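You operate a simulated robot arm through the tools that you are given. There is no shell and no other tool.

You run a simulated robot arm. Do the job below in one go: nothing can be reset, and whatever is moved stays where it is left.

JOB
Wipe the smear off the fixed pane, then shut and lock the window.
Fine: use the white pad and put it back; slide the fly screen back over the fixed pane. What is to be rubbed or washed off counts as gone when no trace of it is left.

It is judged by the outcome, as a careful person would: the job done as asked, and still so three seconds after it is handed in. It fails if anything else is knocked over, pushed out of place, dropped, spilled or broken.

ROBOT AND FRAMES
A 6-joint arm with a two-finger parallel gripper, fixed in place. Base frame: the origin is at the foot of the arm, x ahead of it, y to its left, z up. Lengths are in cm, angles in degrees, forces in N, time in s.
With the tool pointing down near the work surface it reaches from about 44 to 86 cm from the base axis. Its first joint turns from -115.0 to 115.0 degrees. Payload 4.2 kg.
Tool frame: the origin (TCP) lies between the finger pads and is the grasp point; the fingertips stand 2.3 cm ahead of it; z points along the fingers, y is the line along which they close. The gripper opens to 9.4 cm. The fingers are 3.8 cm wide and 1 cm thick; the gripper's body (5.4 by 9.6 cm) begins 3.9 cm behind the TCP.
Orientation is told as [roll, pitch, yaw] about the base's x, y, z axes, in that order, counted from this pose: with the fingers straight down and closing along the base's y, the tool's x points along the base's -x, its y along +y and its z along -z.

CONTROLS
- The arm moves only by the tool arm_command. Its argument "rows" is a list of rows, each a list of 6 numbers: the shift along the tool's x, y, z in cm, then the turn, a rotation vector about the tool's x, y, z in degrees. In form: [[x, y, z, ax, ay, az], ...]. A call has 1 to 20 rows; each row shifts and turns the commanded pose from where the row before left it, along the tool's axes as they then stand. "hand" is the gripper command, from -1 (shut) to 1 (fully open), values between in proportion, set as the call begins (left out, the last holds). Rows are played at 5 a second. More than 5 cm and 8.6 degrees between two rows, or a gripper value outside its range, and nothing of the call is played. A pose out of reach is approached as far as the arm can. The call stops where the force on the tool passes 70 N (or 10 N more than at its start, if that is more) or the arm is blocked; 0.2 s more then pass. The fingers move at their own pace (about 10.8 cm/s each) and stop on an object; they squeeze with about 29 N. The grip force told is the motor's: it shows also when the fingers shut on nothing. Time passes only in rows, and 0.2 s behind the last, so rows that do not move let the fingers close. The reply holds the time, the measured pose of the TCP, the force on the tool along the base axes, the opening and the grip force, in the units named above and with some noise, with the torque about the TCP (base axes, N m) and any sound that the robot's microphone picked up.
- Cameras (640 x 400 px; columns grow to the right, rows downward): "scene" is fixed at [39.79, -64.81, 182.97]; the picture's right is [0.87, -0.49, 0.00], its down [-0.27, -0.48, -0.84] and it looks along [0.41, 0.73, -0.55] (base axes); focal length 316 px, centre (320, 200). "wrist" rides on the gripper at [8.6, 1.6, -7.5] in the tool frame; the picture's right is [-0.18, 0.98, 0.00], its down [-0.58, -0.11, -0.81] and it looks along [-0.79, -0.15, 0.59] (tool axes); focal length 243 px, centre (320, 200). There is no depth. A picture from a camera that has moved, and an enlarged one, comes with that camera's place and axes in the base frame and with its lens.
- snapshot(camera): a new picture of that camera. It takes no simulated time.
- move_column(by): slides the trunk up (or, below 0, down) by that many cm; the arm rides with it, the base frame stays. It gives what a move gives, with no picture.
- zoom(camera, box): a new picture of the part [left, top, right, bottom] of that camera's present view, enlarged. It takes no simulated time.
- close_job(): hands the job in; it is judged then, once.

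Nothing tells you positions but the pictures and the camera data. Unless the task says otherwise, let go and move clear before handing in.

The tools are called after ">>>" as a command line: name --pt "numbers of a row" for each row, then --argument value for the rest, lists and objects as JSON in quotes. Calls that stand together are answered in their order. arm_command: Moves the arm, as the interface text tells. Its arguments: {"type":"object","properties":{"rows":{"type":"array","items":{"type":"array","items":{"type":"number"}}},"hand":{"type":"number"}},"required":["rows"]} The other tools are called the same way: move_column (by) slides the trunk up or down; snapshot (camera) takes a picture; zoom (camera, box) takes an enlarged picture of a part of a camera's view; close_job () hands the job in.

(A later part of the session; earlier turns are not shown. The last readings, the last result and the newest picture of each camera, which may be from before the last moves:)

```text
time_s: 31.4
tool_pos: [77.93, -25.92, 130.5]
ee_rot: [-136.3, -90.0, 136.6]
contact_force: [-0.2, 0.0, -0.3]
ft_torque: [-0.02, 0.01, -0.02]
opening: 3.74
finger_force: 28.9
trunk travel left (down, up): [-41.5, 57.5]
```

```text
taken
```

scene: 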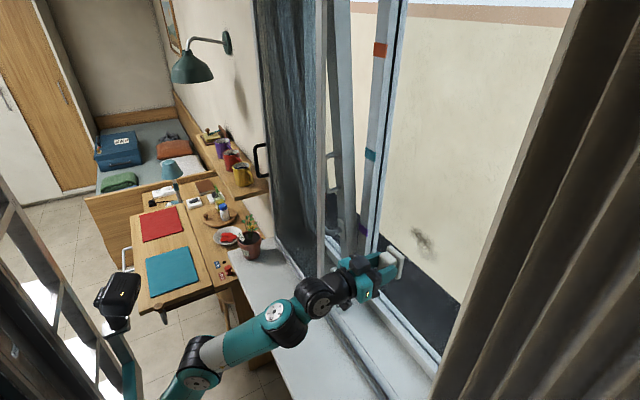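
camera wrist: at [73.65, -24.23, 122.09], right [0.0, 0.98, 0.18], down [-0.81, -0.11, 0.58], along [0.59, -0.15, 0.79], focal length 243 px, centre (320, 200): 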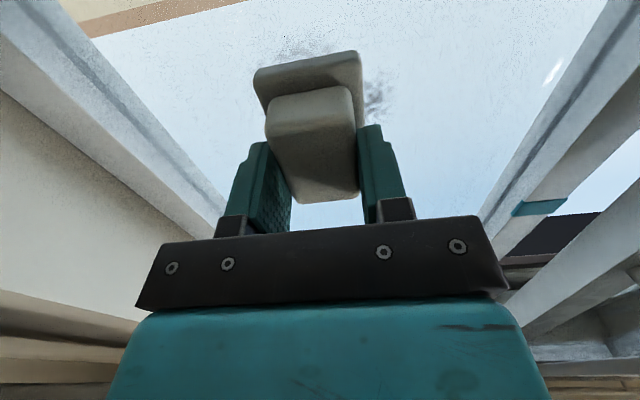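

The elbow is bent now. Raising the trunk, then I'll bring the tool down by arm.

>>> move_column --by 8

>>> arm_command --pt "1.5 0 0 0 0 0" --pt "1.5 0 0 0 0 0" --pt "1.5 0 0 0 0 0" --pt "1.5 0 0 0 0 0" --pt "0 0 0 0 0 0"

>>> snapshot --camera "scene"

```text
time_s: 32.5
tool_pos: [78.06, -25.9, 138.38]
ee_rot: [-143.5, -89.9, 143.7]
contact_force: [0.0, 0.0, -0.4]
ft_torque: [0.02, 0.01, -0.01]
opening: 3.74
finger_force: 29.2
trunk travel left (down, up): [-49.5, 49.5]
```

```text
time_s: 33.7
tool_pos: [77.93, -25.89, 132.41]
ee_rot: [-137.0, -89.9, 137.2]
contact_force: [-0.3, -0.3, -1.1]
ft_torque: [-0.02, 0.03, -0.02]
opening: 3.73
finger_force: 28.6
trunk travel left (down, up): [-49.5, 49.5]
```

```text
taken
```

scene: 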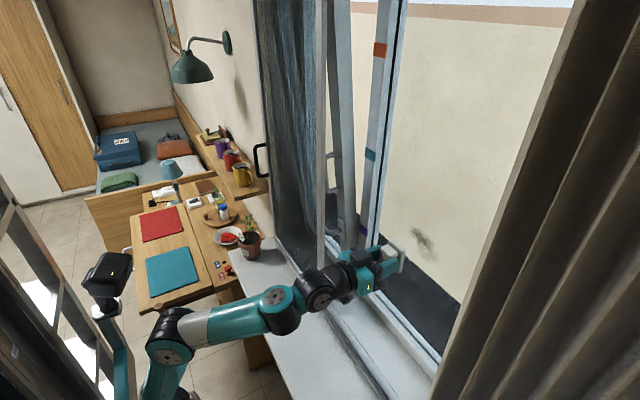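

That works with no limits flagged. Now I'll advance to the glass in steps.

>>> arm_command --pt "0 0 1 0 0 0" --pt "0 0 1 0 0 0" --pt "0 0 1 0 0 0" --pt "0 0 1 0 0 0" --pt "0 0 1 0 0 0" --pt "0 0 0 0 0 0"

>>> zoom --camera "scene" --box '[350, 180, 490, 310]'

>>> snapshot --camera "wrist"

```text
time_s: 35.1
tool_pos: [82.92, -25.87, 132.32]
ee_rot: [-145.0, -89.9, 145.2]
contact_force: [-0.5, -0.3, -0.8]
ft_torque: [-0.04, 0.02, 0.03]
opening: 3.72
finger_force: 28.8
trunk travel left (down, up): [-49.5, 49.5]
```

```text
3.08 times, centred on (420, 245) of scene
camera zoom: at [39.79, -64.81, 182.97], right [0.87, -0.49, 0.0], down [-0.27, -0.48, -0.84], along [0.41, 0.73, -0.55], focal length 973 px, centre (12, 62)
```

zoom: 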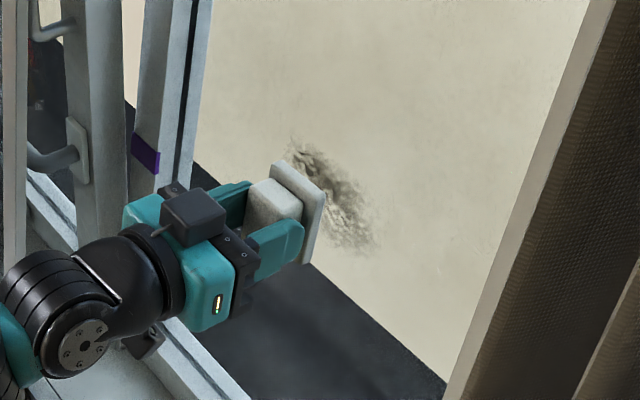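

```text
taken
camera wrist: at [75.41, -24.2, 123.82], right [0.0, 0.98, 0.18], down [-0.81, -0.11, 0.58], along [0.59, -0.15, 0.79], focal length 243 px, centre (320, 200)
```

wrist: 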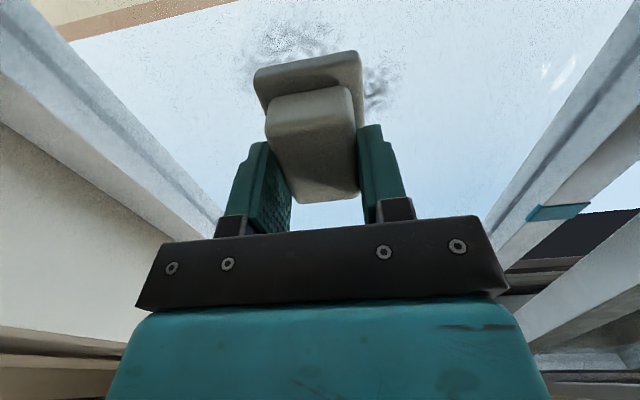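

>>> arm_command --pt "0 0 0.5 0 0 0" --pt "0 0 0.5 0 0 0" --pt "0 0 0.5 0 0 0" --pt "0 0 0.3 0 0 0" --pt "0 0 0.3 0 0 0"

```text
time_s: 36.3
tool_pos: [85.1, -25.98, 132.44]
ee_rot: [-144.6, -90.0, 144.7]
contact_force: [0.0, -0.9, -1.1]
ft_torque: [0.03, -0.01, 0.02]
opening: 3.75
finger_force: 29.1
trunk travel left (down, up): [-49.5, 49.5]
```

>>> arm_command --pt "0 0 0.3 0 0 0" --pt "0 0 0.3 0 0 0" --pt "0 0 0.3 0 0 0"

>>> zoom --camera "scene" --box '[350, 180, 490, 310]'

>>> snapshot --camera "wrist"

```text
time_s: 37.1
tool_pos: [85.92, -25.79, 132.48]
ee_rot: [-117.8, -90.1, 118.0]
contact_force: [-0.7, 0.8, -0.7]
ft_torque: [0.01, 0.02, -0.04]
opening: 3.75
finger_force: 28.7
trunk travel left (down, up): [-49.5, 49.5]
```

```text
3.08 times, centred on (420, 245) of scene
camera zoom: at [39.79, -64.81, 182.97], right [0.87, -0.49, 0.0], down [-0.27, -0.48, -0.84], along [0.41, 0.73, -0.55], focal length 973 px, centre (12, 62)
```

zoom: 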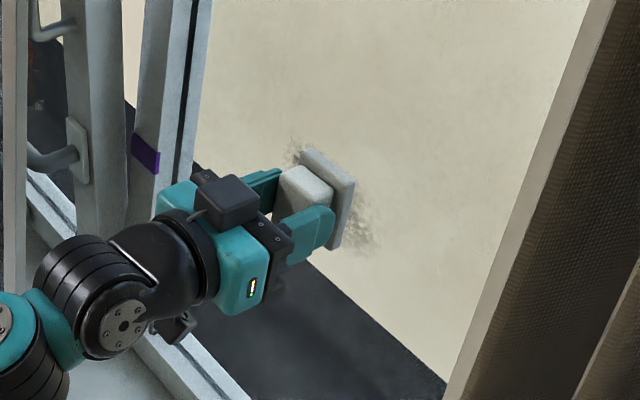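

```text
taken
camera wrist: at [78.51, -24.16, 123.82], right [0.0, 0.98, 0.18], down [-0.81, -0.11, 0.58], along [0.59, -0.15, 0.79], focal length 243 px, centre (320, 200)
```

wrist: 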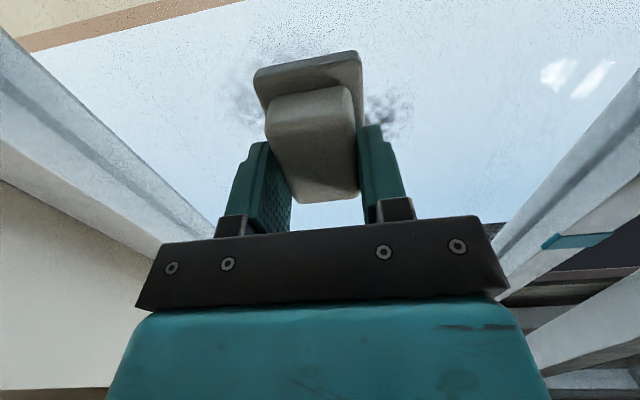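

Nearly touching the smear. Continuing in small steps until contact force shows.

>>> arm_command --pt "0 0 0.3 0 0 0" --pt "0 0 0.3 0 0 0"

>>> arm_command --pt "0 0 0.25 0 0 0" --pt "0 0 0.25 0 0 0"

```text
time_s: 37.7
tool_pos: [86.31, -25.82, 132.53]
ee_rot: [-64.4, -89.9, 64.5]
contact_force: [-38.1, 6.7, -18.8]
ft_torque: [0.03, 0.08, 0.0]
opening: 3.74
finger_force: 28.5
trunk travel left (down, up): [-49.5, 49.5]
```

```text
time_s: 38.3
tool_pos: [86.66, -25.98, 132.79]
ee_rot: [-161.4, -89.6, 161.5]
contact_force: [-45.7, 2.8, -10.1]
ft_torque: [-0.06, 0.12, 0.04]
opening: 3.75
finger_force: 28.6
trunk travel left (down, up): [-49.5, 49.5]
```

Contact made, too firmly. Backing off slightly to a gentle press.

>>> arm_command --pt "0 0 -0.25 0 0 0" --pt "0 0 0 0 0 0"

```text
time_s: 38.9
tool_pos: [86.7, -25.92, 132.67]
ee_rot: [-171.2, -89.7, 171.4]
contact_force: [-11.6, -2.9, 9.7]
ft_torque: [-0.01, -0.69, -0.22]
opening: 3.73
finger_force: 29.1
trunk travel left (down, up): [-49.5, 49.5]
```

A gentle 12 N press. Starting to rub sideways in short legs while watching the force.

>>> arm_command --pt "0 1 0 0 0 0" --pt "0 1 0 0 0 0" --pt "0 1 0 0 0 0" --pt "0 1 0 0 0 0"

>>> zoom --camera "scene" --box '[370, 190, 470, 290]'

```text
time_s: 39.9
tool_pos: [86.7, -22.19, 132.34]
ee_rot: [172.3, -89.9, -172.1]
contact_force: [-24.0, -14.4, -1.8]
ft_torque: [0.2, -0.33, -0.56]
opening: 3.73
finger_force: 29.1
trunk travel left (down, up): [-49.5, 49.5]
```

```text
4.00 times, centred on (420, 240) of scene
camera zoom: at [39.79, -64.81, 182.97], right [0.87, -0.49, 0.0], down [-0.27, -0.48, -0.84], along [0.41, 0.73, -0.55], focal length 1265 px, centre (-80, 40)
```

zoom: 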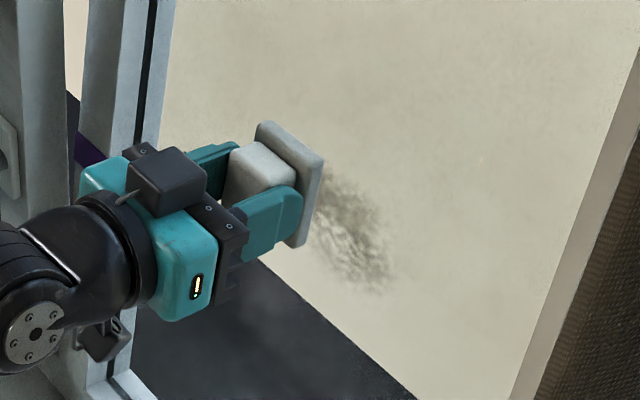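

>>> arm_command --pt "0 1 -0.1 0 0 0" --pt "0 1 -0.05 0 0 0" --pt "0 1 0 0 0 0" --pt "0 1 0 0 0 0"

>>> arm_command --pt "0 -1.2 0 0 0 0" --pt "0 -1.2 0 0 0 0" --pt "0 -1.2 0 0 0 0" --pt "0 -1.2 0 0 0 0" --pt "0 -1.2 0 0 0 0" --pt "0 -1.2 0 0 0 0"

>>> zoom --camera "scene" --box '[370, 190, 470, 290]'

```text
time_s: 40.9
tool_pos: [86.62, -17.88, 132.44]
ee_rot: [-109.2, -89.9, 109.7]
contact_force: [-4.6, -1.4, -0.9]
ft_torque: [0.03, -0.1, -0.17]
opening: 3.71
finger_force: 28.8
trunk travel left (down, up): [-49.5, 49.5]
```

```text
time_s: 42.3
tool_pos: [86.55, -25.2, 132.51]
ee_rot: [-142.9, -89.9, 143.1]
contact_force: [-4.9, 1.7, -0.4]
ft_torque: [-0.03, -0.06, 0.09]
opening: 3.73
finger_force: 28.8
trunk travel left (down, up): [-49.5, 49.5]
```

```text
4.00 times, centred on (420, 240) of scene
camera zoom: at [39.79, -64.81, 182.97], right [0.87, -0.49, 0.0], down [-0.27, -0.48, -0.84], along [0.41, 0.73, -0.55], focal length 1265 px, centre (-80, 40)
```

zoom: 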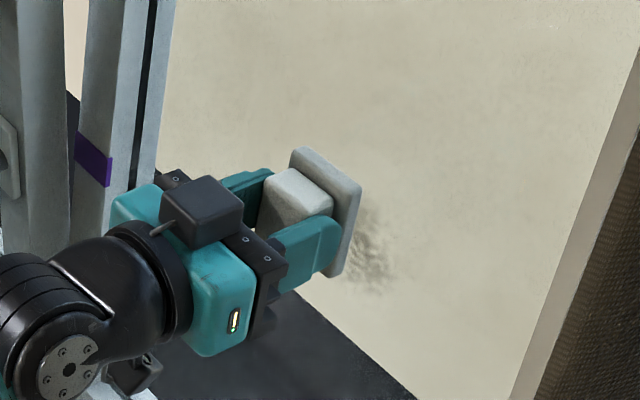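

>>> arm_command --pt "0 -1.2 0.08 0 0 0" --pt "0 -1.2 0 0 0 0" --pt "0 -1.2 0 0 0 0" --pt "0 -1.2 0 0 0 0" --pt "0 -1.2 0 0 0 0" --pt "0 -1.2 0 0 0 0" --pt "0 -1.2 0 0 0 0" --pt "0 -1.2 0 0 0 0" --pt "0 -1.2 0 0 0 0"

>>> zoom --camera "scene" --box '[370, 190, 470, 290]'

>>> snapshot --camera "wrist"

```text
time_s: 44.3
tool_pos: [84.92, -34.72, 130.5]
ee_rot: [-148.0, -89.9, 148.1]
contact_force: [-0.6, -0.2, -0.7]
ft_torque: [-0.01, 0.04, 0.01]
opening: 3.76
finger_force: 29.0
out of reach, approached as far as the arm can: row 4, 5, 6, 7, 9
trunk travel left (down, up): [-49.5, 49.5]
```

```text
4.00 times, centred on (420, 240) of scene
camera zoom: at [39.79, -64.81, 182.97], right [0.87, -0.49, 0.0], down [-0.27, -0.48, -0.84], along [0.41, 0.73, -0.55], focal length 1265 px, centre (-80, 40)
```

zoom: 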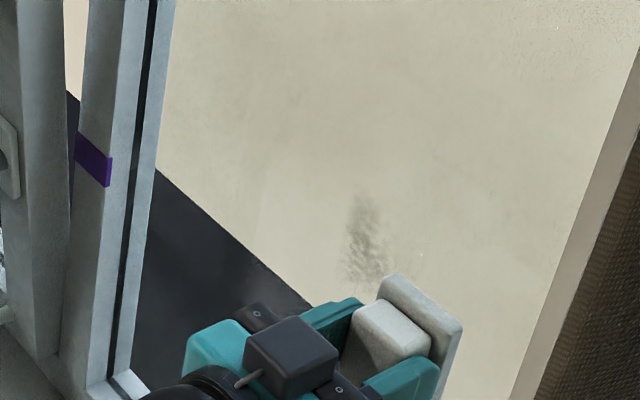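

```text
taken
camera wrist: at [77.47, -32.97, 121.95], right [0.0, 0.98, 0.18], down [-0.81, -0.11, 0.58], along [0.59, -0.15, 0.79], focal length 243 px, centre (320, 200)
```

wrist: 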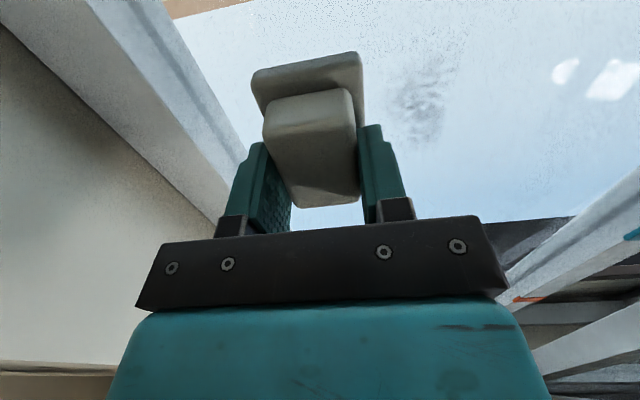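

The wiping works; only a patch around y≈-28 remains, but the arm ran out of reach at that side. I'll back off, raise the trunk a little, and return.

>>> arm_command --pt "0 0.8 -1 0 0 0" --pt "0 0.8 -1 0 0 0" --pt "0 0.8 0 0 0 0" --pt "0 0 0 0 0 0"

>>> move_column --by 7

>>> arm_command --pt "1.3 0 0 0 0 0" --pt "1.3 0 0 0 0 0" --pt "1.3 0 0 0 0 0" --pt "1.3 0 0 0 0 0" --pt "0 0 0 0 0 0"

```text
time_s: 45.3
tool_pos: [83.05, -32.16, 130.46]
ee_rot: [-133.8, -89.9, 134.2]
contact_force: [-0.9, -0.1, 0.1]
ft_torque: [-0.03, -0.02, 0.04]
opening: 3.71
finger_force: 28.9
trunk travel left (down, up): [-49.5, 49.5]
```

```text
time_s: 46.4
tool_pos: [83.05, -32.3, 137.5]
ee_rot: [-144.0, -89.9, 144.4]
contact_force: [0.3, 0.0, -0.7]
ft_torque: [0.0, 0.0, 0.03]
opening: 3.74
finger_force: 29.0
trunk travel left (down, up): [-56.5, 42.5]
```

```text
time_s: 47.6
tool_pos: [82.95, -32.17, 132.34]
ee_rot: [-135.0, -89.9, 135.3]
contact_force: [-0.3, -0.5, 0.3]
ft_torque: [0.02, 0.0, 0.0]
opening: 3.71
finger_force: 29.2
trunk travel left (down, up): [-56.5, 42.5]
```

>>> zoom --camera "scene" --box '[370, 190, 470, 290]'

>>> zoom --camera "wrist" --box '[220, 0, 540, 200]'

```text
4.00 times, centred on (420, 240) of scene
camera zoom: at [39.79, -64.81, 182.97], right [0.87, -0.49, 0.0], down [-0.27, -0.48, -0.84], along [0.41, 0.73, -0.55], focal length 1265 px, centre (-80, 40)
```

zoom: 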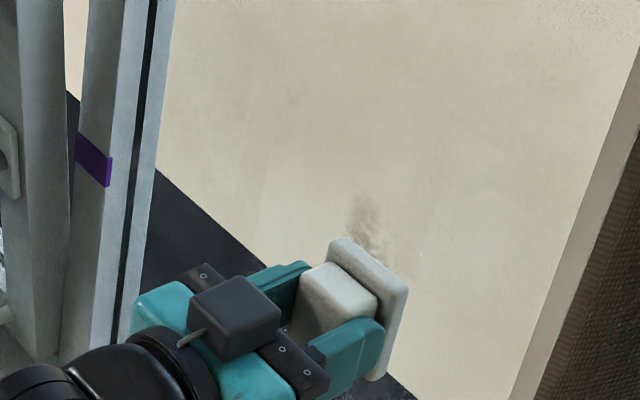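

```text
2.00 times, centred on (380, 100) of wrist
camera zoom: at [75.49, -30.58, 123.67], right [0.0, 0.98, 0.18], down [-0.81, -0.11, 0.58], along [0.59, -0.15, 0.79], focal length 485 px, centre (200, 400)
```

zoom: 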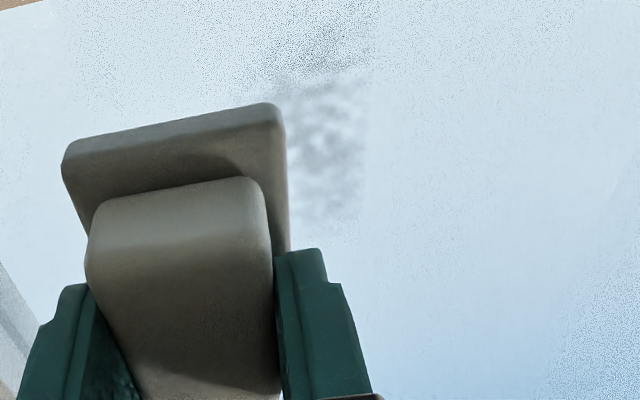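

>>> arm_command --pt "0 1.5 1 0 0 0" --pt "0 1.5 1 0 0 0" --pt "0 0 0.7 0 0 0" --pt "0 0 0.5 0 0 0" --pt "0 0 0 0 0 0"

>>> arm_command --pt "0 0 0.2 0 0 0" --pt "0 0 0.2 0 0 0"

```text
time_s: 48.8
tool_pos: [86.11, -29.34, 132.44]
ee_rot: [-148.5, -89.9, 148.8]
contact_force: [-0.1, 0.5, -1.0]
ft_torque: [0.02, 0.0, -0.04]
opening: 3.74
finger_force: 29.1
trunk travel left (down, up): [-56.5, 42.5]
```

```text
time_s: 49.4
tool_pos: [86.48, -29.19, 132.35]
ee_rot: [-146.4, -89.9, 146.7]
contact_force: [-0.2, -0.2, -0.1]
ft_torque: [0.0, 0.04, -0.03]
opening: 3.74
finger_force: 28.8
trunk travel left (down, up): [-56.5, 42.5]
```

>>> arm_command --pt "0 0 0.15 0 0 0" --pt "0 0 0.1 0 0 0"

```text
time_s: 50.0
tool_pos: [86.54, -29.27, 132.37]
ee_rot: [-150.1, -89.8, 150.3]
contact_force: [-10.2, 0.9, -3.0]
ft_torque: [0.02, -0.08, -0.06]
opening: 3.75
finger_force: 29.1
trunk travel left (down, up): [-56.5, 42.5]
```

Contact at about 10 N. Rubbing along y both ways over the remaining patch.

>>> arm_command --pt "0 -1.1 0 0 0 0" --pt "0 -1.1 0 0 0 0" --pt "0 -1.1 0 0 0 0" --pt "0 -1.1 0 0 0 0" --pt "0 -1.1 0 0 0 0" --pt "0 -1.1 0 0 0 0"

>>> arm_command --pt "0 1.2 0 0 0 0" --pt "0 1.2 0 0 0 0" --pt "0 1.2 0 0 0 0" --pt "0 1.2 0 0 0 0" --pt "0 1.2 0 0 0 0" --pt "0 1.2 0 0 0 0" --pt "0 1.2 0 0 0 0" --pt "0 1.2 0 0 0 0" --pt "0 1.2 0 0 0 0" --pt "0 1.2 0 0 0 0"

>>> zoom --camera "scene" --box '[370, 190, 470, 290]'

>>> zoom --camera "wrist" --box '[160, 0, 480, 200]'

```text
time_s: 51.4
tool_pos: [86.77, -35.82, 132.56]
ee_rot: [-161.8, -89.8, 161.8]
contact_force: [-15.7, 10.0, 0.9]
ft_torque: [0.11, 0.07, 0.28]
opening: 3.74
finger_force: 29.0
trunk travel left (down, up): [-56.5, 42.5]
```

```text
time_s: 53.6
tool_pos: [86.71, -23.93, 132.31]
ee_rot: [-176.3, -90.0, 176.6]
contact_force: [-20.6, -12.2, -1.1]
ft_torque: [-0.01, 0.05, -0.46]
opening: 3.72
finger_force: 28.4
trunk travel left (down, up): [-56.5, 42.5]
```

```text
4.00 times, centred on (420, 240) of scene
camera zoom: at [39.79, -64.81, 182.97], right [0.87, -0.49, 0.0], down [-0.27, -0.48, -0.84], along [0.41, 0.73, -0.55], focal length 1265 px, centre (-80, 40)
```

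zoom: 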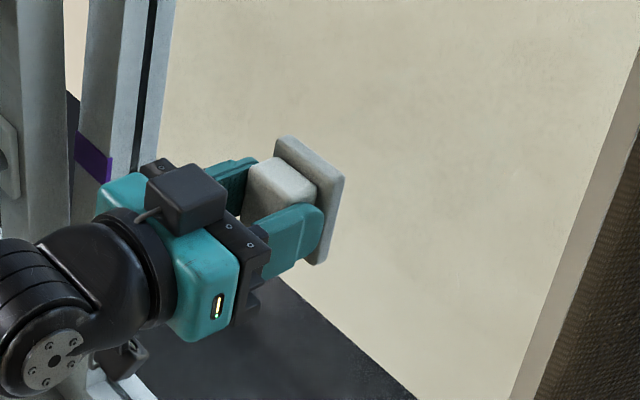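

```text
2.00 times, centred on (320, 100) of wrist
camera zoom: at [79.24, -22.16, 123.8], right [0.0, 0.98, 0.18], down [-0.81, -0.11, 0.58], along [0.59, -0.15, 0.79], focal length 485 px, centre (320, 400)
```

zoom: 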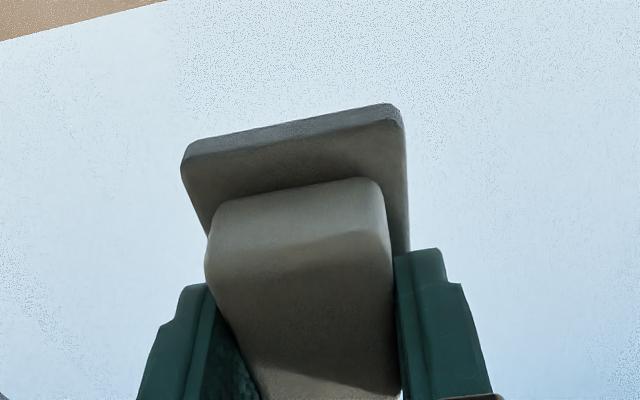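

The patch looks gone. I'll do extra passes above and below to catch any faint edges.

>>> arm_command --pt "-1 0 -0.06 0 0 0" --pt "-1 0 0 0 0 0" --pt "-1 0 0 0 0 0" --pt "-0.5 0 0 0 0 0" --pt "0 1 0 0 0 0" --pt "0 1 0 0 0 0" --pt "0 1 0 0 0 0" --pt "0 1 0 0 0 0" --pt "0 1 0 0 0 0"

>>> arm_command --pt "0 -1.2 0 0 0 0" --pt "0 -1.2 0 0 0 0" --pt "0 -1.2 0 0 0 0" --pt "0 -1.2 0 0 0 0" --pt "0 -1.2 0 0 0 0" --pt "0 -1.2 0 0 0 0" --pt "0 -1.2 0 0 0 0" --pt "0 -1.2 0 0 0 0" --pt "0 -1.2 0 0 0 0" --pt "0 -1.2 0 0 0 0" --pt "0 -1.2 0 0 0 0" --pt "0 -1.2 0 0 0 0" --pt "0 -1.2 0 0 0 0"

```text
time_s: 55.6
tool_pos: [86.68, -18.78, 135.91]
ee_rot: [-152.0, -89.8, 152.2]
contact_force: [-0.5, -0.1, -0.2]
ft_torque: [0.02, 0.0, 0.01]
opening: 3.74
finger_force: 28.9
trunk travel left (down, up): [-56.5, 42.5]
```

```text
time_s: 58.4
tool_pos: [86.67, -34.42, 135.7]
ee_rot: [-147.6, -89.9, 147.7]
contact_force: [0.1, 0.4, 0.3]
ft_torque: [-0.01, 0.06, 0.0]
opening: 3.76
finger_force: 29.2
trunk travel left (down, up): [-56.5, 42.5]
```

Contact was lost on that pass; pressing slightly more and sweeping back.

>>> arm_command --pt "0 0 0.12 0 0 0" --pt "0 0 0.06 0 0 0"

```text
time_s: 59.0
tool_pos: [86.75, -34.42, 135.75]
ee_rot: [-132.9, -90.0, 133.2]
contact_force: [-7.3, 0.6, -1.0]
ft_torque: [0.04, 0.29, 0.06]
opening: 3.74
finger_force: 28.6
trunk travel left (down, up): [-56.5, 42.5]
```

>>> arm_command --pt "0 1.2 0.02 0 0 0" --pt "0 1.2 0 0 0 0" --pt "0 1.2 0 0 0 0" --pt "0 1.2 0 0 0 0" --pt "0 1.2 0 0 0 0" --pt "0 1.2 0 0 0 0" --pt "0 1.2 0 0 0 0" --pt "0 1.2 0 0 0 0" --pt "0 1.2 0 0 0 0" --pt "0 1.2 0 0 0 0" --pt "0 1.2 0 0 0 0" --pt "0 1.2 0 0 0 0" --pt "0 1.2 0 0 0 0"

>>> arm_command --pt "1.1 0 0 0 0 0" --pt "1.1 0 0 0 0 0" --pt "1.1 0 0 0 0 0" --pt "1.1 0 0 0 0 0" --pt "1.1 0 0 0 0 0" --pt "1.1 0 0 0 0 0"

```text
time_s: 60.0
tool_pos: [86.99, -31.97, 136.86]
ee_rot: [18.1, -89.9, -19.1]
contact_force: [-63.0, -18.9, -21.7]
ft_torque: [-0.2, 0.14, 0.53]
opening: 3.75
finger_force: 29.0
out of reach, approached as far as the arm can: row 2, 3, 4
trunk travel left (down, up): [-56.5, 42.5]
stopped in row 4: the force on the tool passed its limit at 78 N (the readings are from after the stop); the commanded pose is now the measured one
```

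```text
time_s: 60.4
tool_pos: [87.06, -31.86, 136.91]
ee_rot: [-133.3, -89.3, 132.8]
contact_force: [-69.7, 0.2, -19.4]
ft_torque: [-0.02, 1.43, 1.06]
opening: 3.75
finger_force: 28.9
out of reach, approached as far as the arm can: row 1, 2
trunk travel left (down, up): [-56.5, 42.5]
stopped in row 2: the force on the tool passed its limit at 83 N (the readings are from after the stop); the commanded pose is now the measured one
```

The reach limit pushed the pad hard against the glass. Backing off straight away.

>>> arm_command --pt "0 0 -0.6 0 0 0" --pt "0 0 -1 0 0 0" --pt "0 0 -1 0 0 0" --pt "0 0 0 0 0 0"

>>> snapshot --camera "scene"

>>> zoom --camera "wrist" --box '[160, 0, 480, 200]'

```text
time_s: 61.4
tool_pos: [86.06, -32.54, 137.39]
ee_rot: [-136.2, -89.7, 135.7]
contact_force: [0.6, -0.7, -0.7]
ft_torque: [-0.02, 0.07, 0.03]
opening: 3.74
finger_force: 28.7
out of reach, approached as far as the arm can: row 1, 2, 3
trunk travel left (down, up): [-56.5, 42.5]
```

```text
taken
```

scene: 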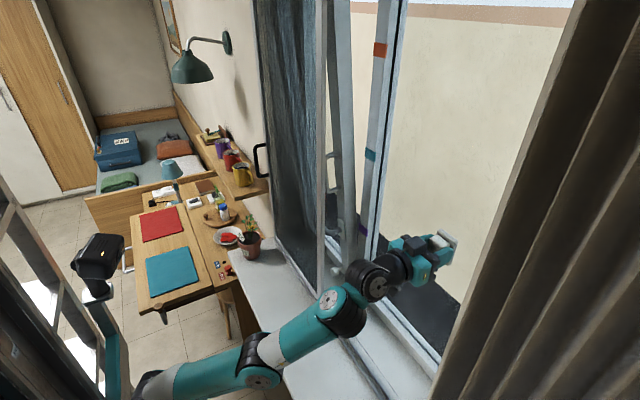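

```text
2.00 times, centred on (320, 100) of wrist
camera zoom: at [78.72, -30.86, 128.81], right [0.01, 0.98, 0.18], down [-0.81, -0.1, 0.58], along [0.59, -0.15, 0.8], focal length 485 px, centre (320, 400)
```

zoom: 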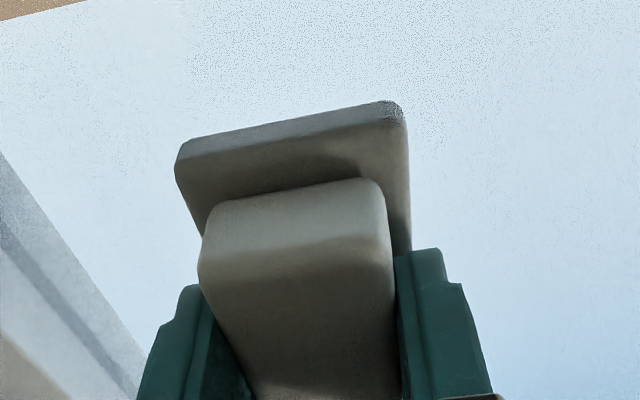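

>>> arm_command --pt "0.3 0.3 -1 0 0 0" --pt "0.3 0.3 -1 0 0 0" --pt "0.3 0.3 -1 0 0 0" --pt "0 0 -1 0 0 0" --pt "0 0 -1 0 0 0" --pt "0 0 0 0 0 0"

```text
time_s: 62.8
tool_pos: [83.6, -33.34, 139.21]
ee_rot: [-131.6, -89.5, 131.1]
contact_force: [0.3, 0.2, -0.9]
ft_torque: [-0.01, 0.01, 0.0]
opening: 3.72
finger_force: 28.6
out of reach, approached as far as the arm can: row 1, 2, 3, 4, 5
trunk travel left (down, up): [-56.5, 42.5]
```

The elbow is straight again; I'll command a larger step directly toward the shoulder so it bends.

>>> arm_command --pt "3.2 2 -2.6 0 0 0" --pt "0 0 0 0 0 0" --pt "0 0 0 0 0 0"

```text
time_s: 63.6
tool_pos: [83.73, -33.42, 139.05]
ee_rot: [-142.0, -89.6, 141.5]
contact_force: [-0.7, 0.1, -1.0]
ft_torque: [0.0, 0.02, 0.01]
opening: 3.72
finger_force: 29.4
out of reach, approached as far as the arm can: row 1
trunk travel left (down, up): [-56.5, 42.5]
```

>>> arm_command --pt "-0.8 2 0 0 0 0" --pt "-0.8 2 0 0 0 0" --pt "0 2 0 0 0 0" --pt "0 0 0 0 0 0"

```text
time_s: 64.6
tool_pos: [84.49, -27.92, 141.69]
ee_rot: [-140.4, -89.6, 139.9]
contact_force: [0.4, 0.3, -0.9]
ft_torque: [0.01, 0.01, 0.01]
opening: 3.76
finger_force: 29.5
out of reach, approached as far as the arm can: row 1, 3
trunk travel left (down, up): [-56.5, 42.5]
```

>>> arm_command --pt "0 1.5 0 0 0 0" --pt "0 1.5 -0.5 0 0 0" --pt "0 0 -1 0 0 0" --pt "0 0 -1 0 0 0" --pt "0 0 -1 0 0 0" --pt "0 0 0 0 0 0"

>>> snapshot --camera "scene"

```text
time_s: 66.0
tool_pos: [83.03, -25.81, 143.94]
ee_rot: [-130.6, -89.7, 130.1]
contact_force: [0.2, -0.6, 0.2]
ft_torque: [0.01, 0.02, 0.01]
opening: 3.73
finger_force: 28.9
out of reach, approached as far as the arm can: row 1, 2, 3, 4, 5
trunk travel left (down, up): [-56.5, 42.5]
```

```text
taken
```

scene: 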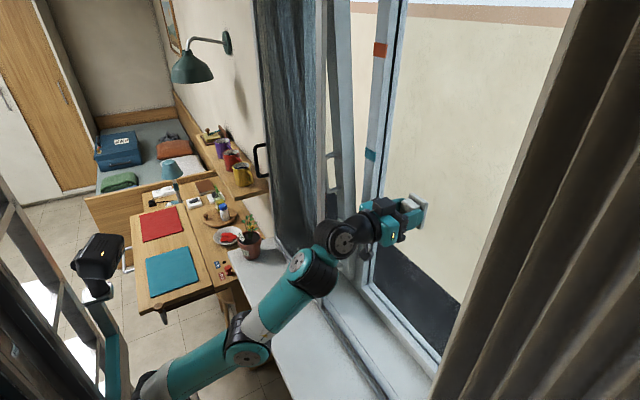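

>>> arm_command --pt "3.4 1.6 -3 0 0 0" --pt "3.4 1.6 -3 0 0 0"

```text
time_s: 66.6
tool_pos: [82.81, -25.93, 144.05]
ee_rot: [-141.7, -89.6, 141.1]
contact_force: [-0.1, 0.2, -0.4]
ft_torque: [0.0, 0.0, -0.01]
opening: 3.73
finger_force: 29.3
out of reach, approached as far as the arm can: row 1, 2
trunk travel left (down, up): [-56.5, 42.5]
```

>>> arm_command --pt "-1.0 2 0 0 0 0" --pt "-0.9 2 0 0 0 0"

```text
time_s: 67.2
tool_pos: [82.94, -21.89, 145.97]
ee_rot: [-148.2, -89.6, 147.7]
contact_force: [0.1, -0.3, -0.6]
ft_torque: [0.02, 0.01, 0.05]
opening: 3.74
finger_force: 28.9
trunk travel left (down, up): [-56.5, 42.5]
```

>>> arm_command --pt "0 0 -0.5 0 0 0" --pt "0 0 -0.5 0 0 0" --pt "0 0 -0.5 0 0 0"

```text
time_s: 68.0
tool_pos: [81.76, -22.09, 146.36]
ee_rot: [-135.5, -89.5, 135.0]
contact_force: [-0.3, -1.1, -1.0]
ft_torque: [-0.02, 0.04, -0.02]
opening: 3.76
finger_force: 29.0
out of reach, approached as far as the arm can: row 2, 3
trunk travel left (down, up): [-56.5, 42.5]
```

>>> arm_command --pt "-0.7 0 0.5 0 0 0" --pt "-0.7 0 0.5 0 0 0" --pt "0 0 0.5 0 0 0" --pt "0 0 0.5 0 0 0"

>>> arm_command --pt "0 0 -1 0 0 0" --pt "0 0 -1 0 0 0" --pt "0 0 -1 0 0 0"

```text
time_s: 69.0
tool_pos: [82.73, -22.0, 146.48]
ee_rot: [-146.7, -89.5, 146.2]
contact_force: [0.1, 0.4, -0.9]
ft_torque: [-0.01, 0.03, 0.04]
opening: 3.74
finger_force: 29.1
out of reach, approached as far as the arm can: row 1, 2, 4
trunk travel left (down, up): [-56.5, 42.5]
```

```text
time_s: 69.8
tool_pos: [79.69, -21.89, 146.36]
ee_rot: [-142.3, -89.5, 141.7]
contact_force: [-0.2, -0.4, -1.7]
ft_torque: [0.02, -0.03, -0.02]
opening: 3.72
finger_force: 28.8
trunk travel left (down, up): [-56.5, 42.5]
```

Unstuck — the elbow bends properly again. I'll raise the trunk so the arm stays well inside its reach, and come down to the pane.

>>> move_column --by 5

>>> arm_command --pt "2.5 0 0 0 -0.5 0" --pt "2.5 0 0 0 0 0" --pt "2.5 0 0 0 0 0" --pt "2.5 0 0 0 0 0" --pt "2.5 0 0 0 0 0" --pt "2.5 0 0 0 0 0" --pt "0 0 0 0 0 0"

>>> snapshot --camera "scene"

>>> snapshot --camera "wrist"

```text
time_s: 70.8
tool_pos: [79.62, -21.97, 151.36]
ee_rot: [-144.9, -89.6, 144.3]
contact_force: [1.1, 1.0, -0.3]
ft_torque: [-0.01, 0.02, 0.0]
opening: 3.75
finger_force: 29.2
trunk travel left (down, up): [-61.5, 37.5]
```

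```text
time_s: 72.4
tool_pos: [79.76, -22.09, 136.14]
ee_rot: [-162.7, -89.1, 162.2]
contact_force: [0.4, -0.2, -0.3]
ft_torque: [-0.03, -0.01, 0.0]
opening: 3.73
finger_force: 29.6
trunk travel left (down, up): [-61.5, 37.5]
```

```text
taken
```

scene: 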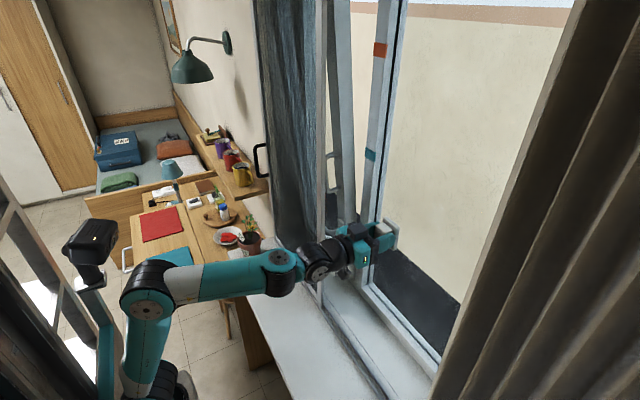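

```text
taken
camera wrist: at [72.53, -20.28, 127.44], right [0.01, 0.98, 0.18], down [-0.82, -0.1, 0.57], along [0.58, -0.15, 0.8], focal length 243 px, centre (320, 200)
```

wrist: 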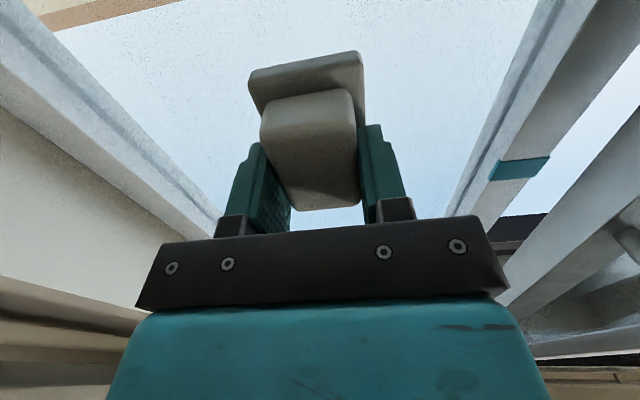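

>>> arm_command --pt "0 0 0 -0.5 0.9 0" --pt "0 0 0 0 0 0"

>>> zoom --camera "scene" --box '[380, 200, 460, 280]'

>>> zoom --camera "wrist" --box '[100, 0, 420, 200]'

```text
time_s: 73.0
tool_pos: [79.96, -22.0, 136.27]
ee_rot: [-82.8, -89.7, 82.8]
contact_force: [0.3, -0.2, -0.4]
ft_torque: [0.0, 0.01, 0.0]
opening: 3.74
finger_force: 29.2
trunk travel left (down, up): [-61.5, 37.5]
```

```text
5.00 times, centred on (420, 240) of scene
camera zoom: at [39.79, -64.81, 182.97], right [0.87, -0.49, 0.0], down [-0.27, -0.48, -0.84], along [0.41, 0.73, -0.55], focal length 1581 px, centre (-180, 0)
```

zoom: 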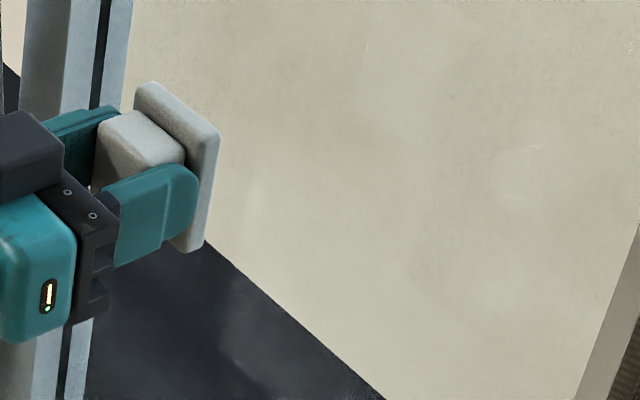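

```text
2.00 times, centred on (260, 100) of wrist
camera zoom: at [72.4, -20.35, 127.63], right [0.0, 0.98, 0.18], down [-0.81, -0.11, 0.58], along [0.59, -0.15, 0.79], focal length 485 px, centre (440, 400)
```

zoom: 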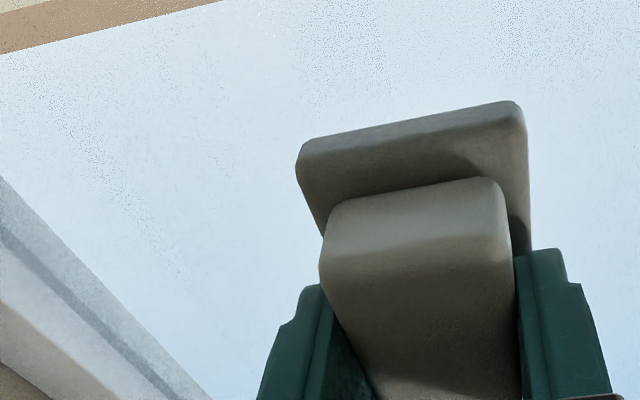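

It looks clean, perhaps with a very faint shade left around y≈-32. I'll make another contact pass over the whole area.

>>> arm_command --pt "0.9 -2 1.5 0 0 0" --pt "0.9 -2 1.5 0 0 0" --pt "0 0 1.5 0 0 0" --pt "0 0 1 0 0 0" --pt "0 0 0.4 0 0 0" --pt "0 0 0 0 0 0"

```text
time_s: 74.4
tool_pos: [85.93, -26.18, 134.5]
ee_rot: [-75.3, -89.8, 75.3]
contact_force: [-0.3, 0.6, -0.7]
ft_torque: [-0.04, -0.01, -0.01]
opening: 3.71
finger_force: 28.9
trunk travel left (down, up): [-61.5, 37.5]
```

>>> arm_command --pt "0 0 0.3 0 0 0" --pt "0 0 0.2 0 0 0" --pt "0 0 0.1 0 0 0"

```text
time_s: 75.2
tool_pos: [86.56, -26.21, 134.57]
ee_rot: [-82.0, -89.7, 82.0]
contact_force: [-0.1, 0.3, -1.4]
ft_torque: [0.0, -0.03, -0.03]
opening: 3.74
finger_force: 29.8
trunk travel left (down, up): [-61.5, 37.5]
```

>>> arm_command --pt "0 0 0.15 0 0 0" --pt "0 0 0.1 0 0 0"

```text
time_s: 75.8
tool_pos: [86.6, -26.0, 134.51]
ee_rot: [-79.8, -89.7, 79.7]
contact_force: [-0.4, -0.5, -0.7]
ft_torque: [0.02, -0.02, -0.03]
opening: 3.75
finger_force: 28.8
trunk travel left (down, up): [-61.5, 37.5]
```

>>> arm_command --pt "0 0 0.1 0 0 0" --pt "0 0 0.1 0 0 0"

```text
time_s: 76.4
tool_pos: [86.86, -26.08, 134.61]
ee_rot: [-82.2, -89.7, 82.1]
contact_force: [-0.3, -0.5, -0.3]
ft_torque: [0.01, -0.01, 0.01]
opening: 3.73
finger_force: 29.0
trunk travel left (down, up): [-61.5, 37.5]
```

>>> arm_command --pt "0 0 0.1 0 0 0" --pt "0 0 0.1 0 0 0"

```text
time_s: 77.0
tool_pos: [87.0, -26.07, 134.56]
ee_rot: [-75.1, -89.7, 75.0]
contact_force: [-18.7, 3.2, -6.0]
ft_torque: [-0.07, -0.3, 0.12]
opening: 3.73
finger_force: 29.0
trunk travel left (down, up): [-61.5, 37.5]
```

Contact again (19 N). Sweeping toward -y first.

>>> arm_command --pt "0 -1.2 -0.05 0 0 0" --pt "0 -1.2 0 0 0 0" --pt "0 -1.2 0 0 0 0" --pt "0 -1.2 0 0 0 0"

```text
time_s: 78.0
tool_pos: [86.98, -30.92, 134.49]
ee_rot: [-76.6, -89.8, 76.3]
contact_force: [-1.9, 1.4, 0.3]
ft_torque: [-0.02, -0.04, 0.09]
opening: 3.72
finger_force: 28.8
trunk travel left (down, up): [-61.5, 37.5]
```

>>> arm_command --pt "0 -1.2 0.06 0 0 0" --pt "0 -1.2 0 0 0 0" --pt "0 -1.2 0 0 0 0" --pt "0 -1.2 0 0 0 0"

```text
time_s: 79.0
tool_pos: [87.03, -35.59, 134.58]
ee_rot: [-72.3, -89.8, 72.2]
contact_force: [-4.5, 3.0, 0.0]
ft_torque: [-0.09, -0.11, 0.12]
opening: 3.73
finger_force: 29.0
trunk travel left (down, up): [-61.5, 37.5]
```

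>>> arm_command --pt "0 1.2 0.06 0 0 0" --pt "0 1.2 0 0 0 0" --pt "0 1.2 0 0 0 0" --pt "0 1.2 0 0 0 0" --pt "0 1.2 0 0 0 0"

>>> zoom --camera "scene" --box '[380, 200, 460, 280]'

```text
time_s: 80.2
tool_pos: [86.94, -29.78, 134.55]
ee_rot: [-99.1, -89.7, 98.7]
contact_force: [-18.6, -11.4, -1.4]
ft_torque: [-0.01, 0.02, -0.09]
opening: 3.71
finger_force: 29.1
trunk travel left (down, up): [-61.5, 37.5]
```

```text
5.00 times, centred on (420, 240) of scene
camera zoom: at [39.79, -64.81, 182.97], right [0.87, -0.49, 0.0], down [-0.27, -0.48, -0.84], along [0.41, 0.73, -0.55], focal length 1581 px, centre (-180, 0)
```

zoom: 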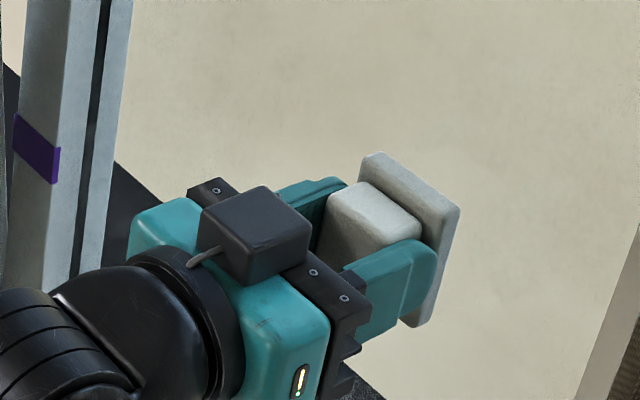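

>>> arm_command --pt "0 1.2 -0.03 0 0 0" --pt "0 1.2 0 0 0 0" --pt "0 1.2 0 0 0 0" --pt "0 1.2 0 0 0 0" --pt "0 1.2 0 0 0 0" --pt "0 1.2 0 0 0 0" --pt "0 1.2 0 0 0 0" --pt "0 1.2 0 0 0 0"

>>> arm_command --pt "1 0 0 0 0 0" --pt "1 0 0 0 0 0" --pt "1 0 0 0 0 0" --pt "1 0 0 0 0 0" --pt "1 0 0 0 0 0"

```text
time_s: 82.0
tool_pos: [86.98, -19.94, 134.61]
ee_rot: [-90.4, -89.7, 90.6]
contact_force: [-7.5, -3.0, 0.3]
ft_torque: [0.05, -0.14, -0.2]
opening: 3.73
finger_force: 28.9
trunk travel left (down, up): [-61.5, 37.5]
```

```text
time_s: 83.2
tool_pos: [86.92, -20.08, 129.57]
ee_rot: [-99.1, -89.7, 99.1]
contact_force: [-4.5, 0.2, 2.5]
ft_torque: [0.09, -0.06, 0.12]
opening: 3.73
finger_force: 28.9
trunk travel left (down, up): [-61.5, 37.5]
```

Now the lower band at z≈129.5, sweeping back toward -y with a bit more press.

>>> arm_command --pt "0 -1.2 0.06 0 0 0" --pt "0 -1.2 0 0 0 0" --pt "0 -1.2 0 0 0 0" --pt "0 -1.2 0 0 0 0" --pt "0 -1.2 0 0 0 0" --pt "0 -1.2 0 0 0 0"

>>> arm_command --pt "0 -1.2 0.02 0 0 0" --pt "0 -1.2 0 0 0 0" --pt "0 -1.2 0 0 0 0" --pt "0 -1.2 0 0 0 0" --pt "0 -1.2 0 0 0 0" --pt "0 -1.2 0 0 0 0" --pt "0 -1.2 0 0 0 0"

```text
time_s: 84.6
tool_pos: [86.99, -27.38, 129.76]
ee_rot: [-101.9, -89.7, 101.7]
contact_force: [-20.2, 11.0, 2.2]
ft_torque: [0.04, -0.03, 0.69]
opening: 3.75
finger_force: 29.4
trunk travel left (down, up): [-61.5, 37.5]
```

```text
time_s: 86.2
tool_pos: [87.06, -35.51, 129.68]
ee_rot: [-94.3, -89.7, 94.0]
contact_force: [-16.8, 11.4, 1.0]
ft_torque: [0.0, -0.08, 0.38]
opening: 3.75
finger_force: 28.9
trunk travel left (down, up): [-61.5, 37.5]
```

>>> arm_command --pt "-1.2 0 -0.02 0 0 0" --pt "-1.2 0 0 0 0 0" --pt "0 1.2 0 0 0 0" --pt "0 1.2 0 0 0 0" --pt "0 1.2 0 0 0 0" --pt "0 1.2 0 0 0 0" --pt "0 1.2 0 0 0 0" --pt "0 1.2 0 0 0 0" --pt "0 1.2 0 0 0 0"

>>> arm_command --pt "0 1.2 0 0 0 0" --pt "0 1.2 0 0 0 0" --pt "0 1.2 0 0 0 0" --pt "0 1.2 0 0 0 0" --pt "0 1.2 0 0 0 0" --pt "0 1.2 0 0 0 0"

>>> zoom --camera "scene" --box '[380, 200, 460, 280]'

```text
time_s: 86.6
tool_pos: [86.96, -35.62, 129.81]
ee_rot: [5.7, -88.5, -5.5]
contact_force: [-32.4, 10.1, -10.0]
ft_torque: [-0.26, -0.59, -0.04]
opening: 3.73
finger_force: 29.0
trunk travel left (down, up): [-61.5, 37.5]
stopped in row 2: the force on the tool passed its limit at 80 N (the readings are from after the stop); the commanded pose is now the measured one
```

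```text
time_s: 88.0
tool_pos: [87.09, -28.75, 129.89]
ee_rot: [8.3, -88.7, -8.2]
contact_force: [-24.6, -14.2, -2.1]
ft_torque: [0.42, -0.62, -0.52]
opening: 3.73
finger_force: 29.3
trunk travel left (down, up): [-61.5, 37.5]
```

```text
5.00 times, centred on (420, 240) of scene
camera zoom: at [39.79, -64.81, 182.97], right [0.87, -0.49, 0.0], down [-0.27, -0.48, -0.84], along [0.41, 0.73, -0.55], focal length 1581 px, centre (-180, 0)
```

zoom: 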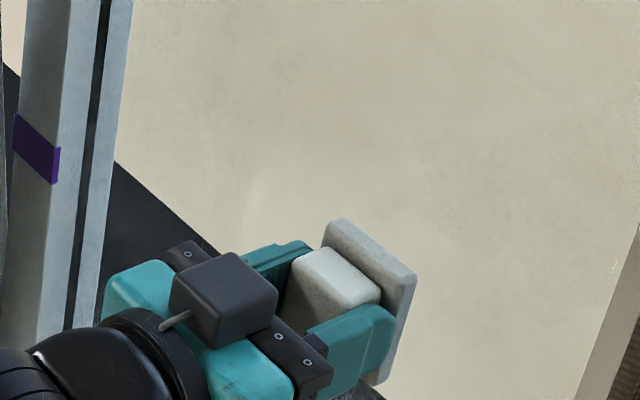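

That area looks clean. Backing off from the glass to inspect it and the pad.

>>> arm_command --pt "0 0 -0.5 0 0 0" --pt "0 0 -1 0 0 0" --pt "0 0 -2 0 0 0" --pt "0 0.5 -2 0 -1.2 0" --pt "0 1 -2 0 0 0" --pt "0 0 0 0 0 0"

>>> zoom --camera "scene" --box '[360, 180, 480, 300]'

>>> snapshot --camera "wrist"

```text
time_s: 89.4
tool_pos: [79.66, -26.93, 129.74]
ee_rot: [56.1, -89.9, -55.9]
contact_force: [0.3, -0.2, 0.0]
ft_torque: [0.02, -0.01, 0.01]
opening: 3.7
finger_force: 29.3
trunk travel left (down, up): [-61.5, 37.5]
```

```text
3.33 times, centred on (420, 240) of scene
camera zoom: at [39.79, -64.81, 182.97], right [0.87, -0.49, 0.0], down [-0.27, -0.48, -0.84], along [0.41, 0.73, -0.55], focal length 1054 px, centre (-13, 67)
```

zoom: 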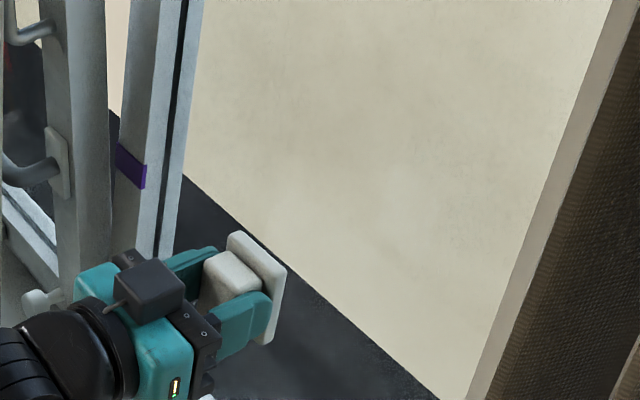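

```text
taken
camera wrist: at [72.18, -25.2, 121.25], right [0.0, 0.98, 0.19], down [-0.81, -0.11, 0.58], along [0.59, -0.15, 0.79], focal length 243 px, centre (320, 200)
```

wrist: 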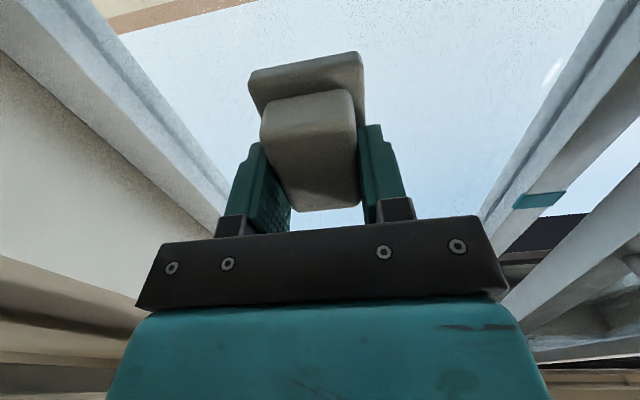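

The glass looks clean. One closer look to be sure before I put the pad back.

>>> zoom --camera "scene" --box '[395, 205, 465, 275]'

>>> zoom --camera "wrist" --box '[120, 0, 560, 130]'

```text
5.71 times, centred on (430, 240) of scene
camera zoom: at [39.79, -64.81, 182.97], right [0.87, -0.49, 0.0], down [-0.27, -0.48, -0.84], along [0.41, 0.73, -0.55], focal length 1807 px, centre (-309, -29)
```

zoom: 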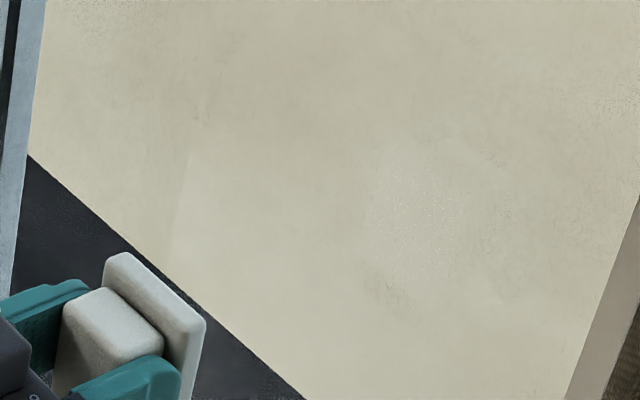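

```text
1.45 times, centred on (340, 65) of wrist
camera zoom: at [72.18, -25.2, 121.25], right [0.0, 0.98, 0.19], down [-0.81, -0.11, 0.58], along [0.59, -0.15, 0.79], focal length 353 px, centre (291, 396)
```

zoom: 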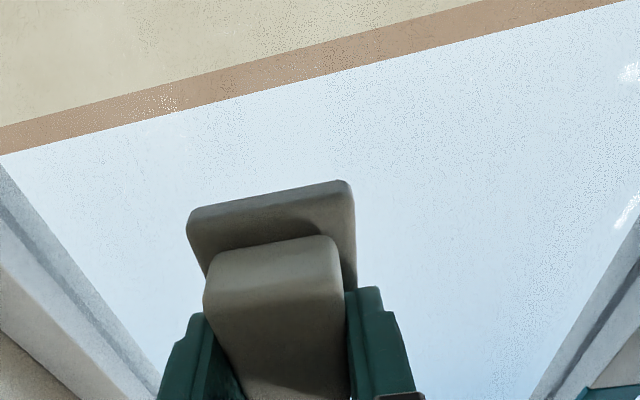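

>>> zoom --camera "scene" --box '[425, 240, 460, 270]'

>>> zoom --camera "scene" --box '[410, 220, 460, 260]'

```text
13.33 times, centred on (442, 255) of scene
camera zoom: at [39.79, -64.81, 182.97], right [0.87, -0.49, 0.0], down [-0.27, -0.48, -0.84], along [0.41, 0.73, -0.55], focal length 4216 px, centre (-1313, -533)
```

zoom: 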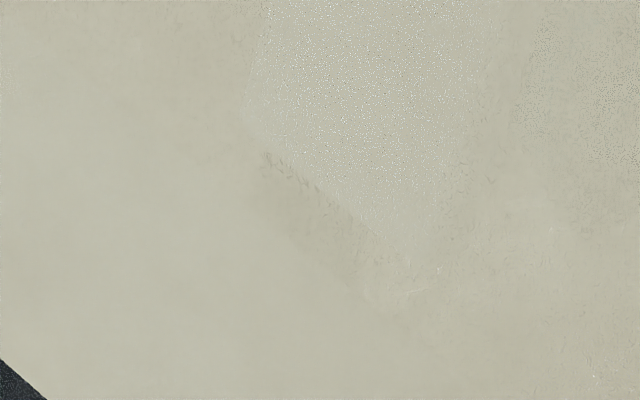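

```text
10.00 times, centred on (435, 240) of scene
camera zoom: at [39.79, -64.81, 182.97], right [0.87, -0.49, 0.0], down [-0.27, -0.48, -0.84], along [0.41, 0.73, -0.55], focal length 3162 px, centre (-830, -200)
```

zoom: 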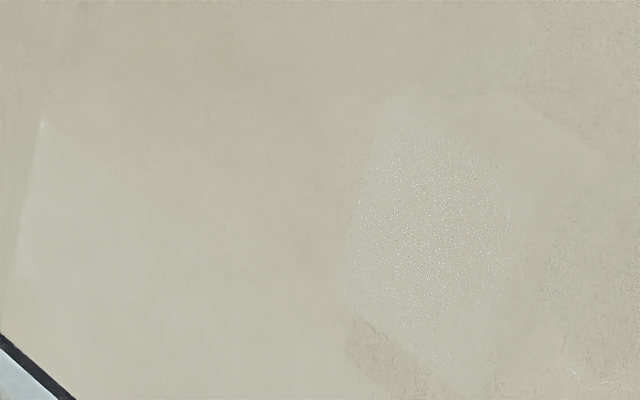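

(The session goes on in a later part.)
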